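You operate a simulated robot arm through the tools that you are given. There is no shell and no other tool. Be economical: measure what you need, move in short steps, check, and stop when the job is done.

Carry out the task below with a simulated robot arm. There is one attempt and no reset: what you move stays moved.

TASK
Put the red block on top of the small brown carton.

The check looks at the end state, three seconds after you hand in, the way a careful person would. Anything else that was tipped, shoved, dropped, spilled or broken makes it a failure.

THE ROBOT
A 7-joint arm with a two-finger parallel gripper, fixed in place. Base frame: the origin is at the foot of the arm, x ahead of it, y to its left, z up; the work surface is at about z = -1. Readings come in mm, degrees, newtons and seconds.
With the tool pointing down near the work surface it reaches from about 240 to 620 mm from the base axis. Its first joint turns from -66.0 to 66.0 degrees. Payload 2.6 kg.
Tool frame: the origin (TCP) lies between the finger pads and is the grasp point; the fingertips stand 30 mm ahead of it; z points along the fingers, y is the line along which they close. The gripper opens to 94 mm. The fingers are 28 mm wide and 10 mm thick; the gripper's body (50 by 96 mm) begins 55 mm behind the TCP.
Orientation is told as [roll, pitch, yaw] about the base's x, y, z axes, in that order, counted from this pose: with the fingers straight down and closing along the base's y, the tool's x points along the base's -x, its y along +y and its z along -z.

THE INTERFACE
- The arm moves only by the tool apply_moves. Its argument "steps" is a list of rows, each a list of 2 entries, a list of its own where there are three numbers: the shift along the base's x, y, z in cm, then the turn about the base's z in degrees. In form: [[[tx, ty, tz], yaw], ...]. A call has 1 to 20 rows; each row shifts and turns the commanded pose from where the row before left it. "jaw" is the gripper command, from -1 (shut) to 1 (fully open), values between in proportion, set as the call begins (left out, the last holds). A row lasts 0.2 s, in which the tool goes at most 50 mm and 8.6 degrees; a call with a longer step from one row to the next is refused whole, and so is a gripper value outside its range. Where a pose cannot be reached the arm comes as near as it can. A force on the tool above 40 N (or 10 N above the force at the start of the call, whichever is more), or a blocked arm, ends the call early, and 0.2 s more pass. Each finger travels about 72 mm/s and halts on what it meets, pressing with about 32 N; the grip force reading is that of the motor and also rises with nothing between the fingers. The clock runs only during rows and for 0.2 s after the last one: add rows that do not move to give the fingers time. It gives the time, the measured TCP pose, the force on the tool (base axes), the opening and the grip force at its end, in the units of the frame above (readings bear some noise).
- Cameras (640 x 400 px; columns grow to the right, rows downward): "scene" is fixed at [19.4, 417.7, 569.6]; the picture's right is [-0.90, -0.43, 0.00], its down [-0.22, 0.46, -0.86] and it looks along [0.37, -0.78, -0.50] (base axes); focal length 346 px, centre (320, 200). "wrist" rides on the gripper at [76, 14, -103] in the tool frame; the picture's right is [-0.18, 0.98, 0.00], its down [-0.75, -0.14, -0.64] and it looks along [-0.63, -0.12, 0.77] (tool axes); focal length 243 px, centre (320, 200). There is no depth. A picture from a camera that has moved, and an enlarged one, comes with that camera's place and axes in the base frame and with its lens.
- get_image(camera): a new picture of that camera. The clock stands still meanwhile.
- enlarge(camera, box): a new picture of the part [left, top, right, bottom] of that camera's present view, enlarged. The clock stands still meanwhile.
- job_done(): hands the job in; it is judged then, once.

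Go step by step. Nothing tells you positions but the pictures and the camera data: compare them with the known pose of the tool, close in by small moves and look again before you grip or let go. The budget is 90 turns and 36 pictures, counting those below and the enlarged ones. Unless the task says otherwise, let go and move clear before handing in, and close with one line.

The tools are called after ">>>" as name(argument=value, ...) on one line, values as JSON. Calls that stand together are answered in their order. apply_moves: Moves the arm, as the interface text tells. Its arguments: {"type":"object","properties":{"steps":{"type":"array","items":{"type":"array"}},"jaw":{"type":"number"}},"required":["steps"]} The other tools are called the same way: get_image (camera) takes a picture; enlarge (camera, box) takes an enlarged picture of a part of a camera's view; job_done () hands the job in.

At the start:

```text
time_s: 0.0
ee_pos: [373.6, 101.4, 302.3]
tcp_rot: [0.0, 0.1, 0.0]
force: [0.3, 0.5, 0.5]
gripper_width: 93.8
grasp_force: 0.0
```

scene: 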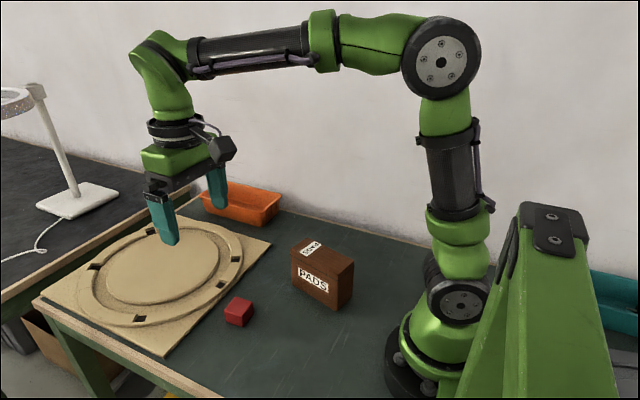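
wrist: 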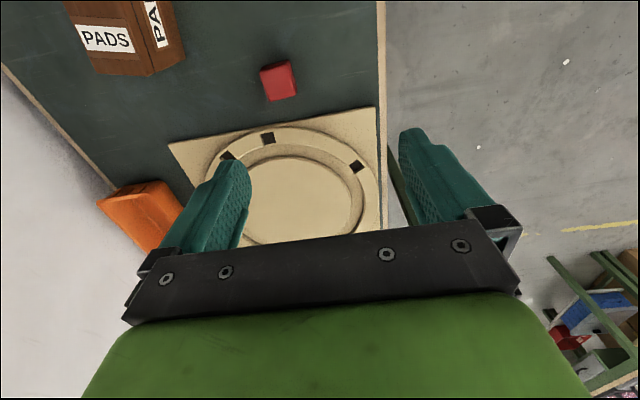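

The red block sits to the right of the fixture, with the carton ("PADS") beyond it. I'll enlarge both to measure them.

>>> enlarge(camera="scene", box=[210, 220, 370, 340])

>>> enlarge(camera="wrist", box=[50, 0, 310, 120])

```text
3.33 times, centred on (290, 280) of scene
camera zoom: at [19.4, 417.7, 569.6], right [-0.9, -0.43, 0.0], down [-0.22, 0.46, -0.86], along [0.37, -0.78, -0.5], focal length 1155 px, centre (420, -67)
```

zoom: 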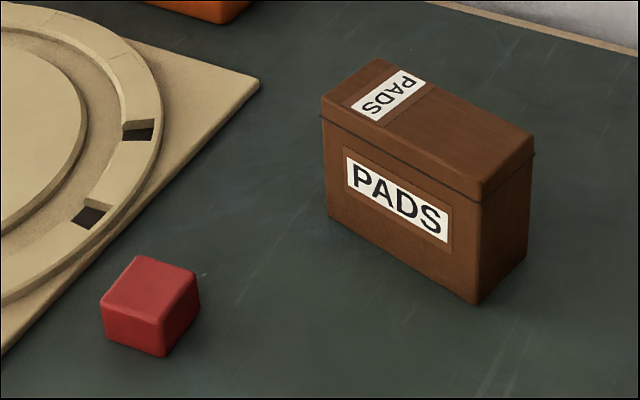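

```text
2.46 times, centred on (180, 60) of wrist
camera zoom: at [296.9, 116.9, 404.3], right [0.18, 0.98, 0.0], down [0.75, -0.14, 0.64], along [0.63, -0.12, -0.77], focal length 597 px, centre (665, 545)
```

zoom: 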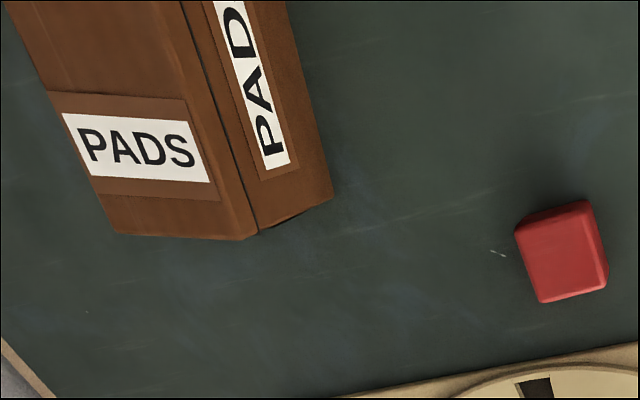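

I put the block at about (383, 37), roughly 41 mm square and 27 mm tall with a yaw of about +6°. The carton top is centred near (262, -105) at z≈95, with a yaw of about -14°. Next I'll move above the block and look again.

>>> apply_moves(steps=[[[0.3, -2.1, -3], 2], [[0.3, -2.1, -3], 2], [[0.3, -2.1, -3], 2], [[0, 0, -3], 0], [[0, 0, -3], 0], [[0, 0, -3], 0], [[0, 0, 0], 0]], jaw=1)

>>> get_image(camera="wrist")

>>> get_image(camera="scene")

```text
time_s: 1.6
ee_pos: [382.6, 40.5, 123.5]
tcp_rot: [0.0, 0.1, 6.0]
force: [0.4, -0.3, 0.1]
gripper_width: 94.0
grasp_force: 0.0
```

```text
31 pictures are left
camera wrist: at [303.9, 45.9, 224.4], right [0.08, 1.0, 0.0], down [0.76, -0.06, 0.64], along [0.64, -0.05, -0.77], focal length 243 px, centre (320, 200)
```

wrist: 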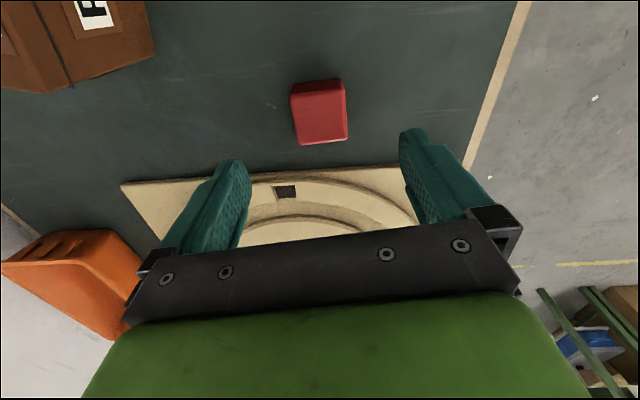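

```text
30 pictures are left
```

scene: 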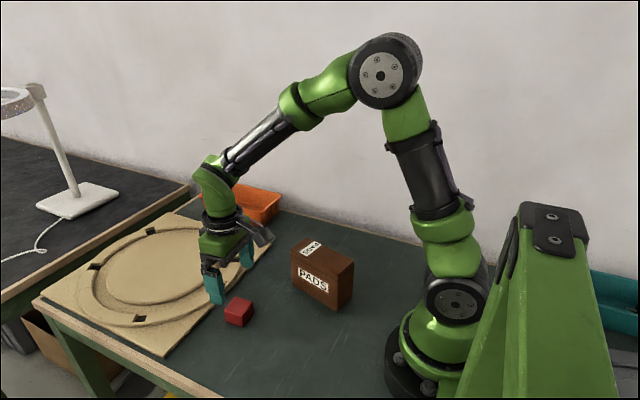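

I'll zoom in on the block from here to refine its centre.

>>> enlarge(camera="wrist", box=[260, 60, 380, 160])

```text
4.00 times, centred on (320, 110) of wrist
camera zoom: at [303.9, 45.9, 224.4], right [0.08, 1.0, 0.0], down [0.76, -0.06, 0.64], along [0.64, -0.05, -0.77], focal length 970 px, centre (320, 560)
```

zoom: 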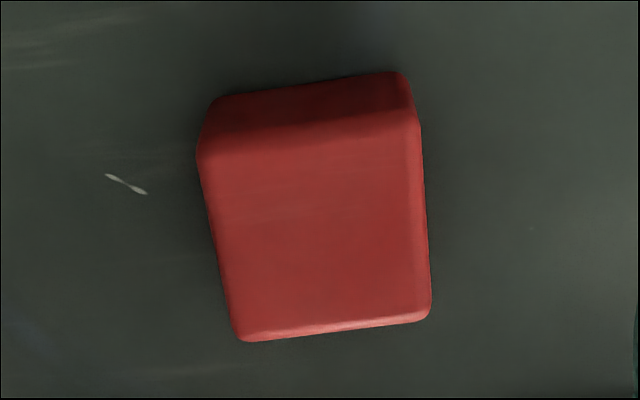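

The block is centred at about (382.5, 40), directly under the tool, with a yaw of about 4°. I'll descend to z≈34.

>>> apply_moves(steps=[[[0, 0, -2.5], -1], [[0, 0, -2.5], -1], [[0, 0, -2], 0], [[0, 0, -1.2], 0], [[0, 0, -0.7], 0], [[0, 0, 0], 0]])

>>> get_image(camera="wrist")

>>> enlarge(camera="scene", box=[160, 220, 320, 340])

```text
time_s: 3.0
ee_pos: [381.6, 40.4, 34.3]
tcp_rot: [0.0, 0.0, 3.9]
force: [-0.8, 0.4, 0.1]
gripper_width: 94.0
grasp_force: 0.1
```

```text
28 pictures are left
camera wrist: at [304.4, 48.4, 135.3], right [0.12, 0.99, 0.0], down [0.76, -0.09, 0.64], along [0.64, -0.07, -0.77], focal length 243 px, centre (320, 200)
```

wrist: 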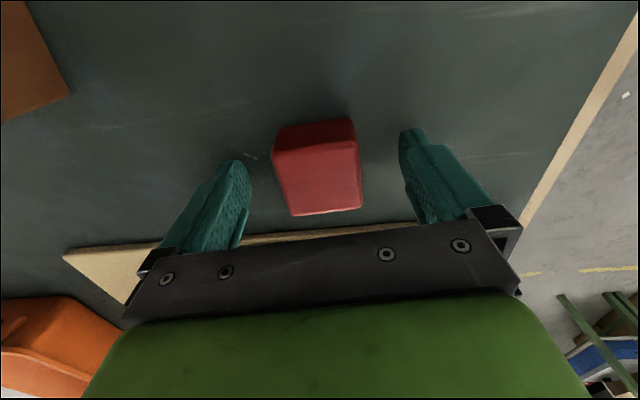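

```text
3.33 times, centred on (240, 280) of scene
camera zoom: at [19.4, 417.7, 569.6], right [-0.9, -0.43, 0.0], down [-0.22, 0.46, -0.86], along [0.37, -0.78, -0.5], focal length 1155 px, centre (587, -67)
```

zoom: 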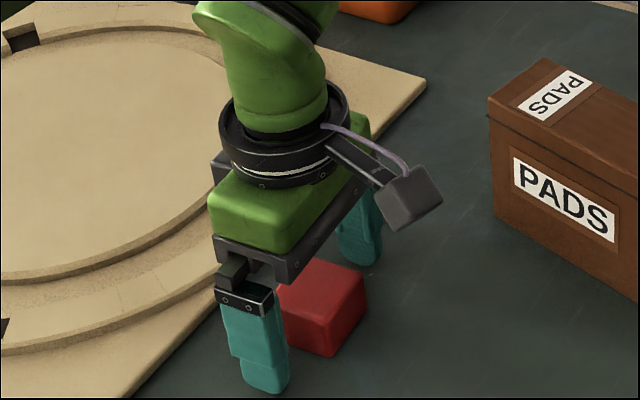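

The fingers straddle the block and it's centred between them. I'll close the gripper.

>>> apply_moves(steps=[[[0, 0, 0], 0], [[0, 0, 0], 0], [[0, 0, 0], 0], [[0, 0, 0], 0], [[0, 0, 0], 0]], jaw=-1)

```text
time_s: 4.2
ee_pos: [382.2, 40.1, 34.1]
tcp_rot: [0.1, 0.0, 4.0]
force: [-0.1, -0.2, 0.1]
gripper_width: 47.7
grasp_force: 32.0
```

The gripper holds something 47.7 mm wide. I'll lift it and check.

>>> apply_moves(steps=[[[0, 0, 1], 0], [[0, 0, 2], 0], [[0, 0, 3], 0], [[0, 0, 3], 0], [[0, 0, 3], 0], [[0, 0, 2], 0], [[0, 0, 0], 0]])

>>> get_image(camera="wrist")

>>> get_image(camera="scene")

```text
time_s: 5.8
ee_pos: [381.8, 39.9, 173.5]
tcp_rot: [0.0, 0.0, 4.0]
force: [0.7, -1.1, -0.7]
gripper_width: 0.0
grasp_force: 32.1
```

```text
26 pictures are left
camera wrist: at [304.8, 48.7, 275.8], right [0.11, 0.99, 0.0], down [0.76, -0.09, 0.64], along [0.64, -0.07, -0.77], focal length 243 px, centre (320, 200)
```

wrist: 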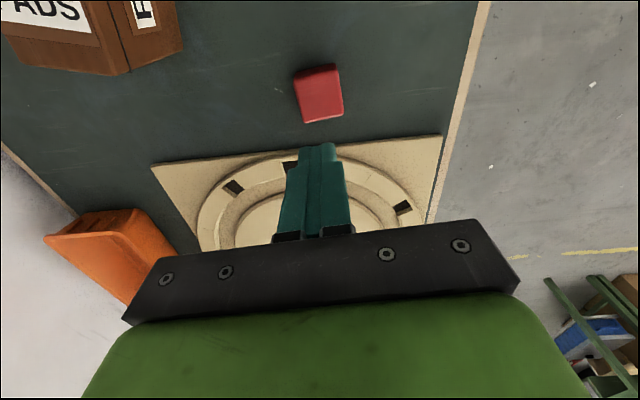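

```text
25 pictures are left
```

scene: 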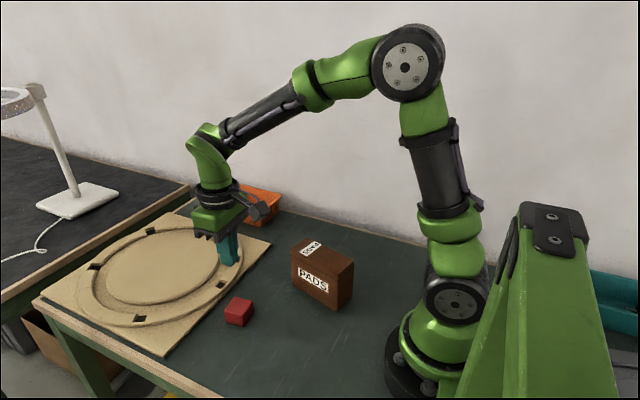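

The block slipped out and stayed on the table. I'll zoom in on it before trying again.

>>> enlarge(camera="wrist", box=[270, 50, 370, 130])

>>> enlarge(camera="scene", box=[210, 285, 270, 335])

```text
5.00 times, centred on (320, 90) of wrist
camera zoom: at [304.8, 48.7, 275.8], right [0.11, 0.99, 0.0], down [0.76, -0.09, 0.64], along [0.64, -0.07, -0.77], focal length 1213 px, centre (320, 750)
```

zoom: 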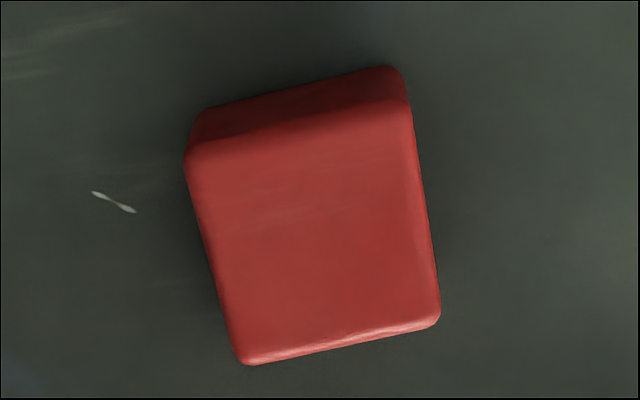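

```text
8.00 times, centred on (240, 310) of scene
camera zoom: at [19.4, 417.7, 569.6], right [-0.9, -0.43, 0.0], down [-0.22, 0.46, -0.86], along [0.37, -0.78, -0.5], focal length 2772 px, centre (960, -680)
```

zoom: 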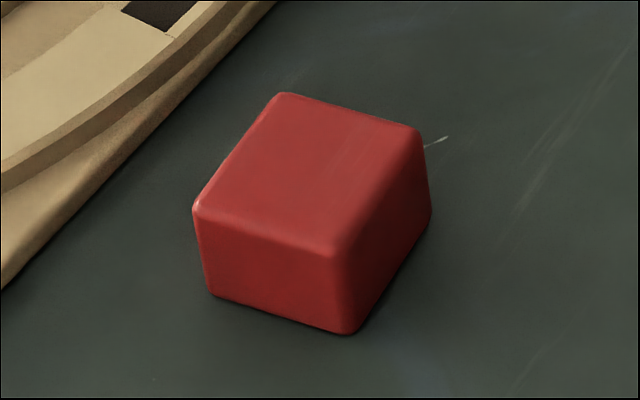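

The block hasn't moved and its yaw is about 6.5°, so my first grip was misaligned by about 2.5°. I'll look at the closed fingertips before retrying.

>>> enlarge(camera="wrist", box=[260, 130, 380, 240])

>>> enlarge(camera="scene", box=[180, 200, 270, 275])

```text
3.64 times, centred on (320, 185) of wrist
camera zoom: at [304.8, 48.7, 275.8], right [0.11, 0.99, 0.0], down [0.76, -0.09, 0.64], along [0.64, -0.07, -0.77], focal length 882 px, centre (320, 254)
```

zoom: 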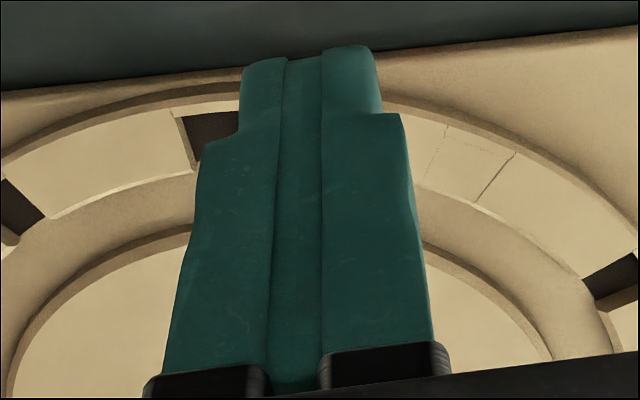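

```text
5.33 times, centred on (225, 238) of scene
camera zoom: at [19.4, 417.7, 569.6], right [-0.9, -0.43, 0.0], down [-0.22, 0.46, -0.86], along [0.37, -0.78, -0.5], focal length 1848 px, centre (827, 0)
```

zoom: 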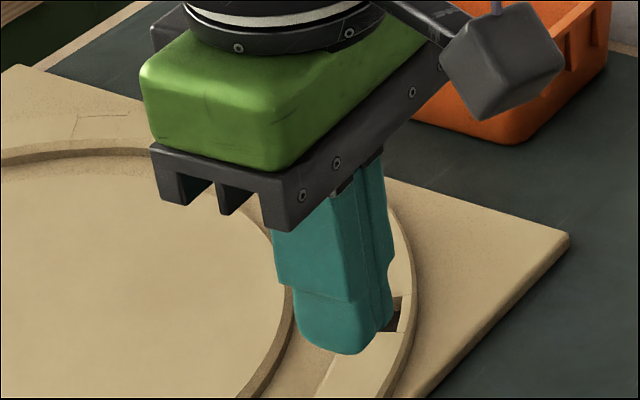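

The fingers are flat and meet evenly. I'll retry with the yaw matched to the block, the tips slightly lower and a slower lift.

>>> apply_moves(steps=[[[0, 0, 0], 1.3], [[0, 0, 0], 1.2], [[0, 0, 0], 0], [[0, 0, -3], 0], [[0, 0, -3], 0], [[0, 0, -3], 0], [[0, 0, -2.5], 0], [[0, 0, -1.5], 0], [[0, 0, -0.7], 0], [[0, 0, -0.3], 0], [[0, 0, 0], 0], [[0, 0, 0], 0]], jaw=1)

```text
time_s: 8.4
ee_pos: [382.5, 40.3, 34.1]
tcp_rot: [0.0, 0.0, 6.5]
force: [-0.4, -1.0, -0.2]
gripper_width: 94.0
grasp_force: 0.1
```

>>> apply_moves(steps=[[[0, 0, -0.25], 0], [[0, 0, 0], 0]])

>>> apply_moves(steps=[[[0, 0, 0], 0], [[0, 0, 0], 0], [[0, 0, 0], 0], [[0, 0, 0], 0], [[0, 0, 0], 0], [[0, 0, 0], 0]], jaw=-1)

>>> get_image(camera="wrist")

```text
time_s: 9.0
ee_pos: [381.9, 40.5, 32.2]
tcp_rot: [0.0, 0.0, 6.5]
force: [0.0, -0.4, 0.2]
gripper_width: 94.2
grasp_force: 0.0
```

```text
time_s: 10.4
ee_pos: [382.0, 38.3, 31.2]
tcp_rot: [0.0, 0.0, 6.5]
force: [0.5, 0.2, 1.2]
gripper_width: 47.6
grasp_force: 31.3
```

```text
20 pictures are left
camera wrist: at [304.6, 45.3, 132.9], right [0.07, 1.0, 0.0], down [0.76, -0.05, 0.64], along [0.64, -0.05, -0.77], focal length 243 px, centre (320, 200)
```

wrist: 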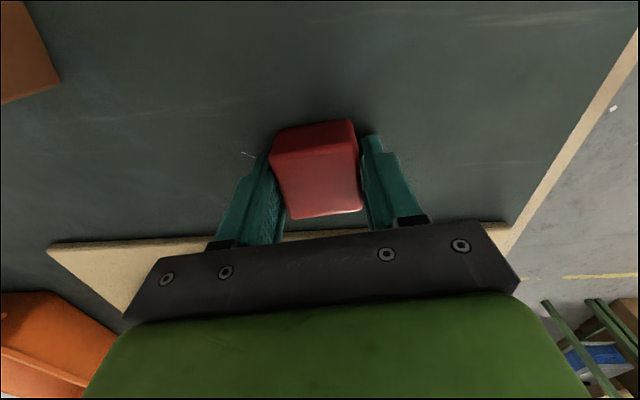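

The gripper is closed on the block at 47.6 mm. I'll lift very slowly in small steps and watch for slip.

>>> apply_moves(steps=[[[0, 0, 0.1], 0], [[0, 0, 0.15], 0], [[0, 0, 0.2], 0], [[0, 0, 0.2], 0], [[0, 0, 0.2], 0], [[0, 0, 0], 0]])

>>> enlarge(camera="scene", box=[190, 250, 290, 335])

```text
time_s: 11.8
ee_pos: [382.8, 38.4, 39.8]
tcp_rot: [-0.1, 0.0, 6.5]
force: [0.2, 0.0, -0.5]
gripper_width: 47.7
grasp_force: 32.0
```

```text
4.71 times, centred on (240, 292) of scene
camera zoom: at [19.4, 417.7, 569.6], right [-0.9, -0.43, 0.0], down [-0.22, 0.46, -0.86], along [0.37, -0.78, -0.5], focal length 1630 px, centre (696, -235)
```

zoom: 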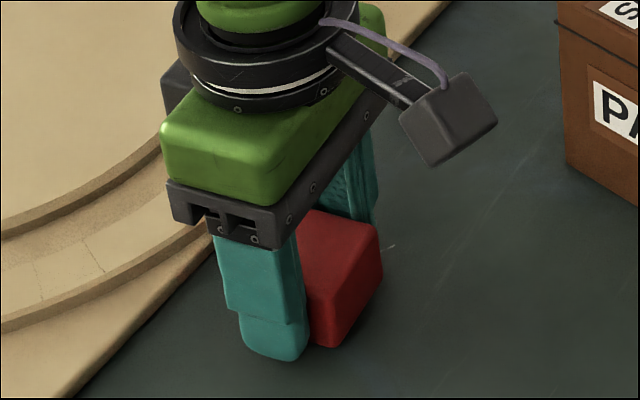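

The block appears to have risen with the fingers, since its lower corner is about 3 px higher, which fits an 8 mm lift. I'll continue slowly.

>>> apply_moves(steps=[[[0, 0, 0.2], 0], [[0, 0, 0.3], 0], [[0, 0, 0.3], 0], [[0, 0, 0.3], 0], [[0, 0, 0.3], 0], [[0, 0, 0.2], 0], [[0, 0, 0], 0]])

>>> enlarge(camera="scene", box=[190, 250, 290, 335])

```text
time_s: 13.4
ee_pos: [382.0, 39.6, 55.8]
tcp_rot: [0.0, 0.0, 6.6]
force: [-1.0, -0.3, -0.2]
gripper_width: 47.5
grasp_force: 32.3
```

```text
4.71 times, centred on (240, 292) of scene
camera zoom: at [19.4, 417.7, 569.6], right [-0.9, -0.43, 0.0], down [-0.22, 0.46, -0.86], along [0.37, -0.78, -0.5], focal length 1630 px, centre (696, -235)
```

zoom: 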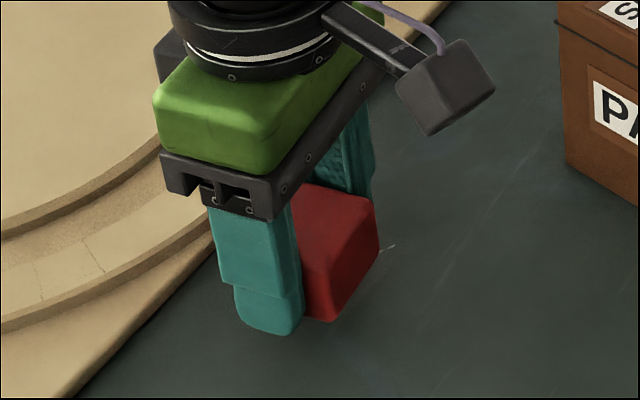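

The block is held and rising with the fingers. I'll continue gently up to about z=150.

>>> apply_moves(steps=[[[0, 0, 0.3], 0], [[0, 0, 0.4], 0], [[0, 0, 0.5], 0], [[0, 0, 0.6], 0], [[0, 0, 0.6], 0], [[0, 0, 0.6], 0], [[0, 0, 0.6], 0], [[0, 0, 0.6], 0], [[0, 0, 0.6], 0], [[0, 0, 0.6], 0], [[0, 0, 0.6], 0], [[0, 0, 0.6], 0], [[0, 0, 0.6], 0], [[0, 0, 0.6], 0], [[0, 0, 0.6], 0], [[0, 0, 0.6], 0], [[0, 0, 0.5], 0], [[0, 0, 0.4], 0], [[0, 0, 0.2], 0], [[0, 0, 0], 0]])

>>> get_image(camera="scene")

```text
time_s: 17.6
ee_pos: [381.6, 40.4, 157.0]
tcp_rot: [0.1, 0.0, 6.4]
force: [0.2, 0.6, -1.2]
gripper_width: 47.6
grasp_force: 33.2
```

```text
17 pictures are left
```

scene: 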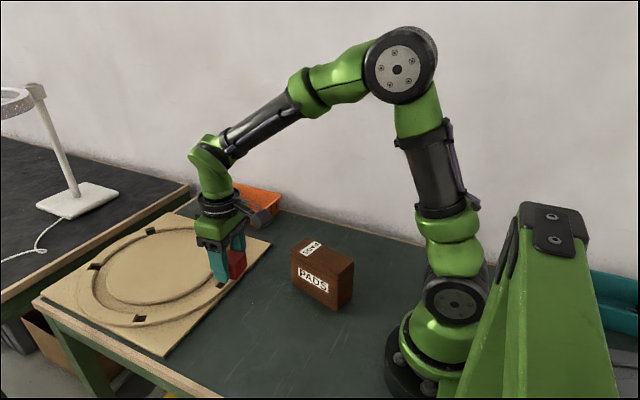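

Still holding at z=157. I'll carry the block toward the carton gently and turn to match the carton's yaw.

>>> apply_moves(steps=[[[-0.15, -0.18, 0.1], -0.5], [[-0.3, -0.37, 0.1], -0.5], [[-0.3, -0.37, 0.1], -0.5], [[-0.3, -0.37, 0.1], -0.5], [[-0.3, -0.37, 0.1], -0.5], [[-0.3, -0.37, 0], -0.5], [[-0.3, -0.37, 0], -0.5], [[-0.3, -0.37, 0], -0.5], [[-0.3, -0.37, 0], -0.5], [[-0.3, -0.37, 0], -0.5], [[-0.3, -0.37, 0], -0.5], [[-0.3, -0.37, 0], -0.5], [[-0.3, -0.37, 0], -0.5], [[-0.3, -0.37, 0], -0.5], [[-0.3, -0.37, 0], -0.5], [[-0.3, -0.37, 0], -0.5], [[-0.3, -0.37, 0], -0.5], [[-0.3, -0.37, 0], -0.5], [[-0.3, -0.37, 0], -0.5], [[-0.3, -0.37, 0], -0.5]])

>>> apply_moves(steps=[[[-0.3, -0.37, 0], -0.5], [[-0.3, -0.37, 0], -0.5], [[-0.3, -0.37, 0], -0.5], [[-0.3, -0.37, 0], -0.5], [[-0.3, -0.37, 0], -0.5], [[-0.3, -0.37, 0], -0.5], [[-0.3, -0.37, 0], -0.5], [[-0.3, -0.37, 0], -0.5], [[-0.3, -0.37, 0], -0.5], [[-0.3, -0.37, 0], -0.5], [[-0.3, -0.37, 0], -0.5], [[-0.3, -0.37, 0], -0.5], [[-0.3, -0.37, 0], -0.5], [[-0.3, -0.37, 0], -0.5], [[-0.3, -0.37, 0], -0.5], [[-0.3, -0.37, 0], -0.5], [[-0.3, -0.37, 0], -0.5], [[-0.3, -0.37, 0], -0.5], [[-0.2, -0.2, 0], -1], [[0, 0, 0], 0]])

>>> get_image(camera="scene")

>>> get_image(camera="wrist")

```text
time_s: 21.8
ee_pos: [323.7, -31.5, 160.5]
tcp_rot: [0.0, 0.0, -3.5]
force: [0.3, 0.2, -1.5]
gripper_width: 47.7
grasp_force: 31.6
```

```text
time_s: 26.0
ee_pos: [267.5, -101.8, 161.5]
tcp_rot: [0.0, 0.0, -13.5]
force: [0.3, 0.6, -0.9]
gripper_width: 47.7
grasp_force: 31.8
```

```text
16 pictures are left
```

scene: 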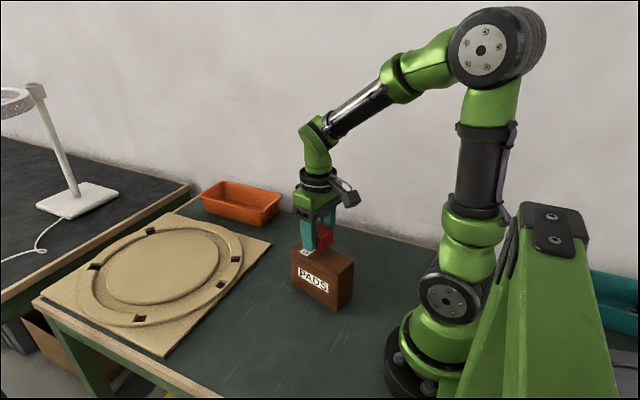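

```text
15 pictures are left
camera wrist: at [196.9, -69.6, 263.5], right [0.41, 0.91, 0.0], down [0.7, -0.31, 0.64], along [0.59, -0.26, -0.77], focal length 243 px, centre (320, 200)
```

wrist: 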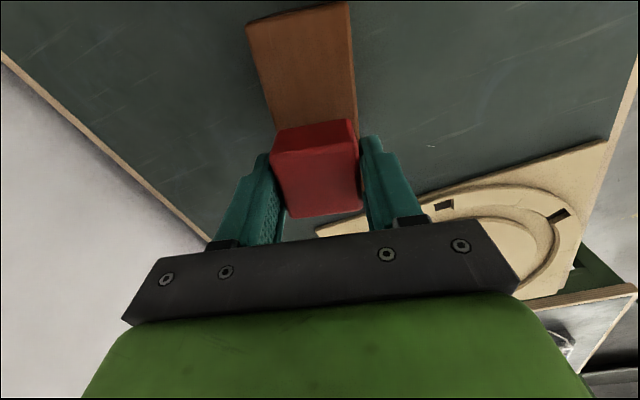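

The block is over the carton's centreline. The top centre is at about (260, -100) and the tool is at (267, -102) with matching yaw. I'll lower it to just above the top and look.

>>> apply_moves(steps=[[[-0.1, 0, -0.2], 0], [[-0.1, 0, -0.4], 0], [[-0.1, 0, -0.4], 0], [[-0.1, 0, -0.4], 0], [[0, 0, -0.4], 0], [[0, 0, -0.4], 0], [[0, 0, -0.3], 0], [[0, 0, -0.2], 0], [[0, 0, 0], 0]])

>>> enlarge(camera="scene", box=[280, 200, 370, 275])

```text
time_s: 28.0
ee_pos: [265.0, -100.4, 135.6]
tcp_rot: [0.0, -0.1, -13.6]
force: [-6.5, 1.2, 23.4]
gripper_width: 47.5
grasp_force: 32.3
```

```text
5.33 times, centred on (325, 238) of scene
camera zoom: at [19.3, 417.7, 569.6], right [-0.9, -0.43, 0.0], down [-0.22, 0.46, -0.86], along [0.37, -0.78, -0.5], focal length 1848 px, centre (293, 0)
```

zoom: 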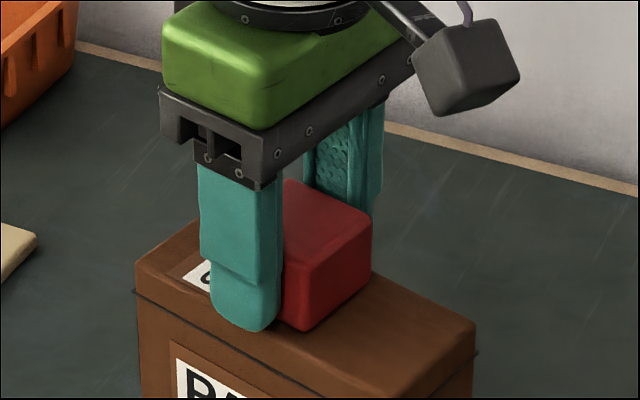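

The block is already touching the carton, with 23 N of upward force. I'll back off slightly to relieve it before releasing.

>>> apply_moves(steps=[[[0, 0, 0.1], 0], [[0, 0, 0.05], 0], [[0, 0, 0], 0]])

```text
time_s: 28.8
ee_pos: [263.0, -100.0, 135.7]
tcp_rot: [0.0, 0.1, -13.6]
force: [1.5, 0.3, 2.4]
gripper_width: 47.7
grasp_force: 31.6
```

It is resting lightly at 2.4 N, so I'll open the fingers partway and look.

>>> apply_moves(steps=[[[0, 0, 0], 0], [[0, 0, 0], 0], [[0, 0, 0], 0]], jaw=0.5)

>>> enlarge(camera="scene", box=[270, 200, 380, 290])

>>> get_image(camera="wrist")

```text
time_s: 29.6
ee_pos: [263.5, -100.6, 135.4]
tcp_rot: [0.0, 0.0, -13.6]
force: [0.0, 0.1, 0.3]
gripper_width: 70.5
grasp_force: 0.0
```

```text
4.44 times, centred on (325, 245) of scene
camera zoom: at [19.4, 417.7, 569.6], right [-0.9, -0.43, 0.0], down [-0.22, 0.46, -0.86], along [0.37, -0.78, -0.5], focal length 1540 px, centre (298, 0)
```

zoom: 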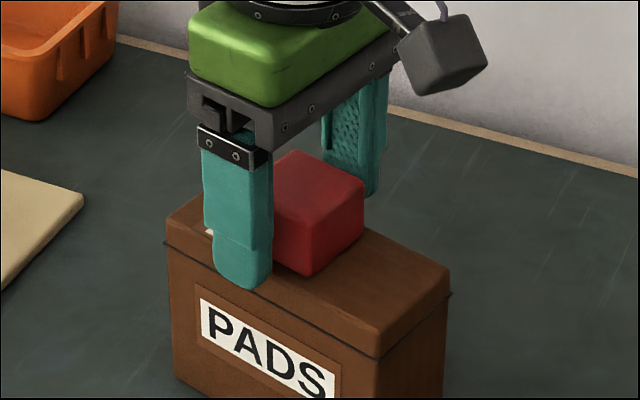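

```text
12 pictures are left
camera wrist: at [192.8, -69.3, 237.9], right [0.41, 0.91, 0.0], down [0.7, -0.31, 0.64], along [0.59, -0.26, -0.77], focal length 243 px, centre (320, 200)
```

wrist: 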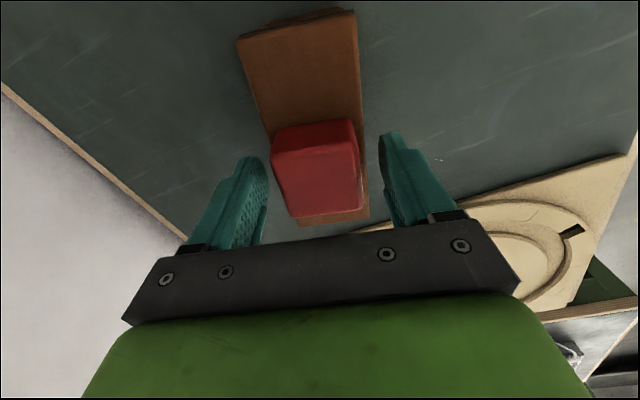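

The block rests fully on the carton top with the fingers clear. I'll go straight up.

>>> apply_moves(steps=[[[0, 0, 0.5], 0], [[0, 0, 1], 0], [[0, 0, 2], 0], [[0, 0, 3], 0], [[0, 0, 3], 0], [[0, 0, 2.5], 0], [[0, 0, 0], 0]])

>>> get_image(camera="scene")

>>> enlarge(camera="scene", box=[270, 220, 380, 310])

```text
time_s: 31.2
ee_pos: [264.1, -101.1, 257.4]
tcp_rot: [0.0, 0.0, -13.5]
force: [0.1, 0.0, 0.2]
gripper_width: 70.5
grasp_force: 0.0
```

```text
11 pictures are left
```

scene: 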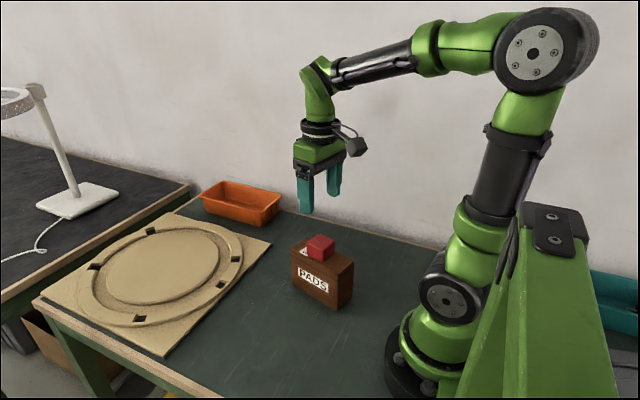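

```text
4.44 times, centred on (325, 265) of scene
camera zoom: at [19.4, 417.7, 569.6], right [-0.9, -0.43, 0.0], down [-0.22, 0.46, -0.86], along [0.37, -0.78, -0.5], focal length 1540 px, centre (298, -89)
```

zoom: 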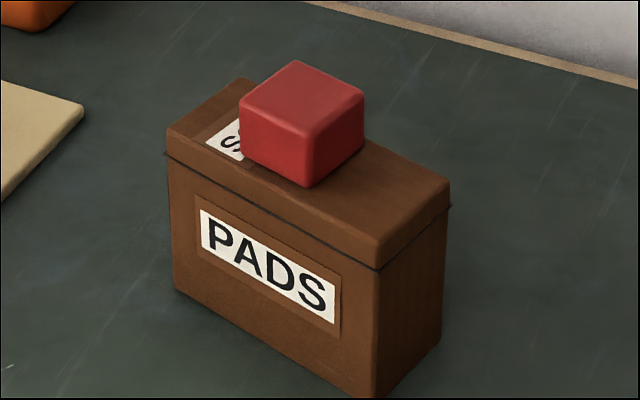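

The red block sits flat on the carton, nothing else was disturbed and the arm is clear, so I'm handing in.

>>> job_done()

```text
The job is handed in.
```

The red block is resting on top of the small brown carton, with the gripper open and clear; the first grip slipped, and the second attempt held.
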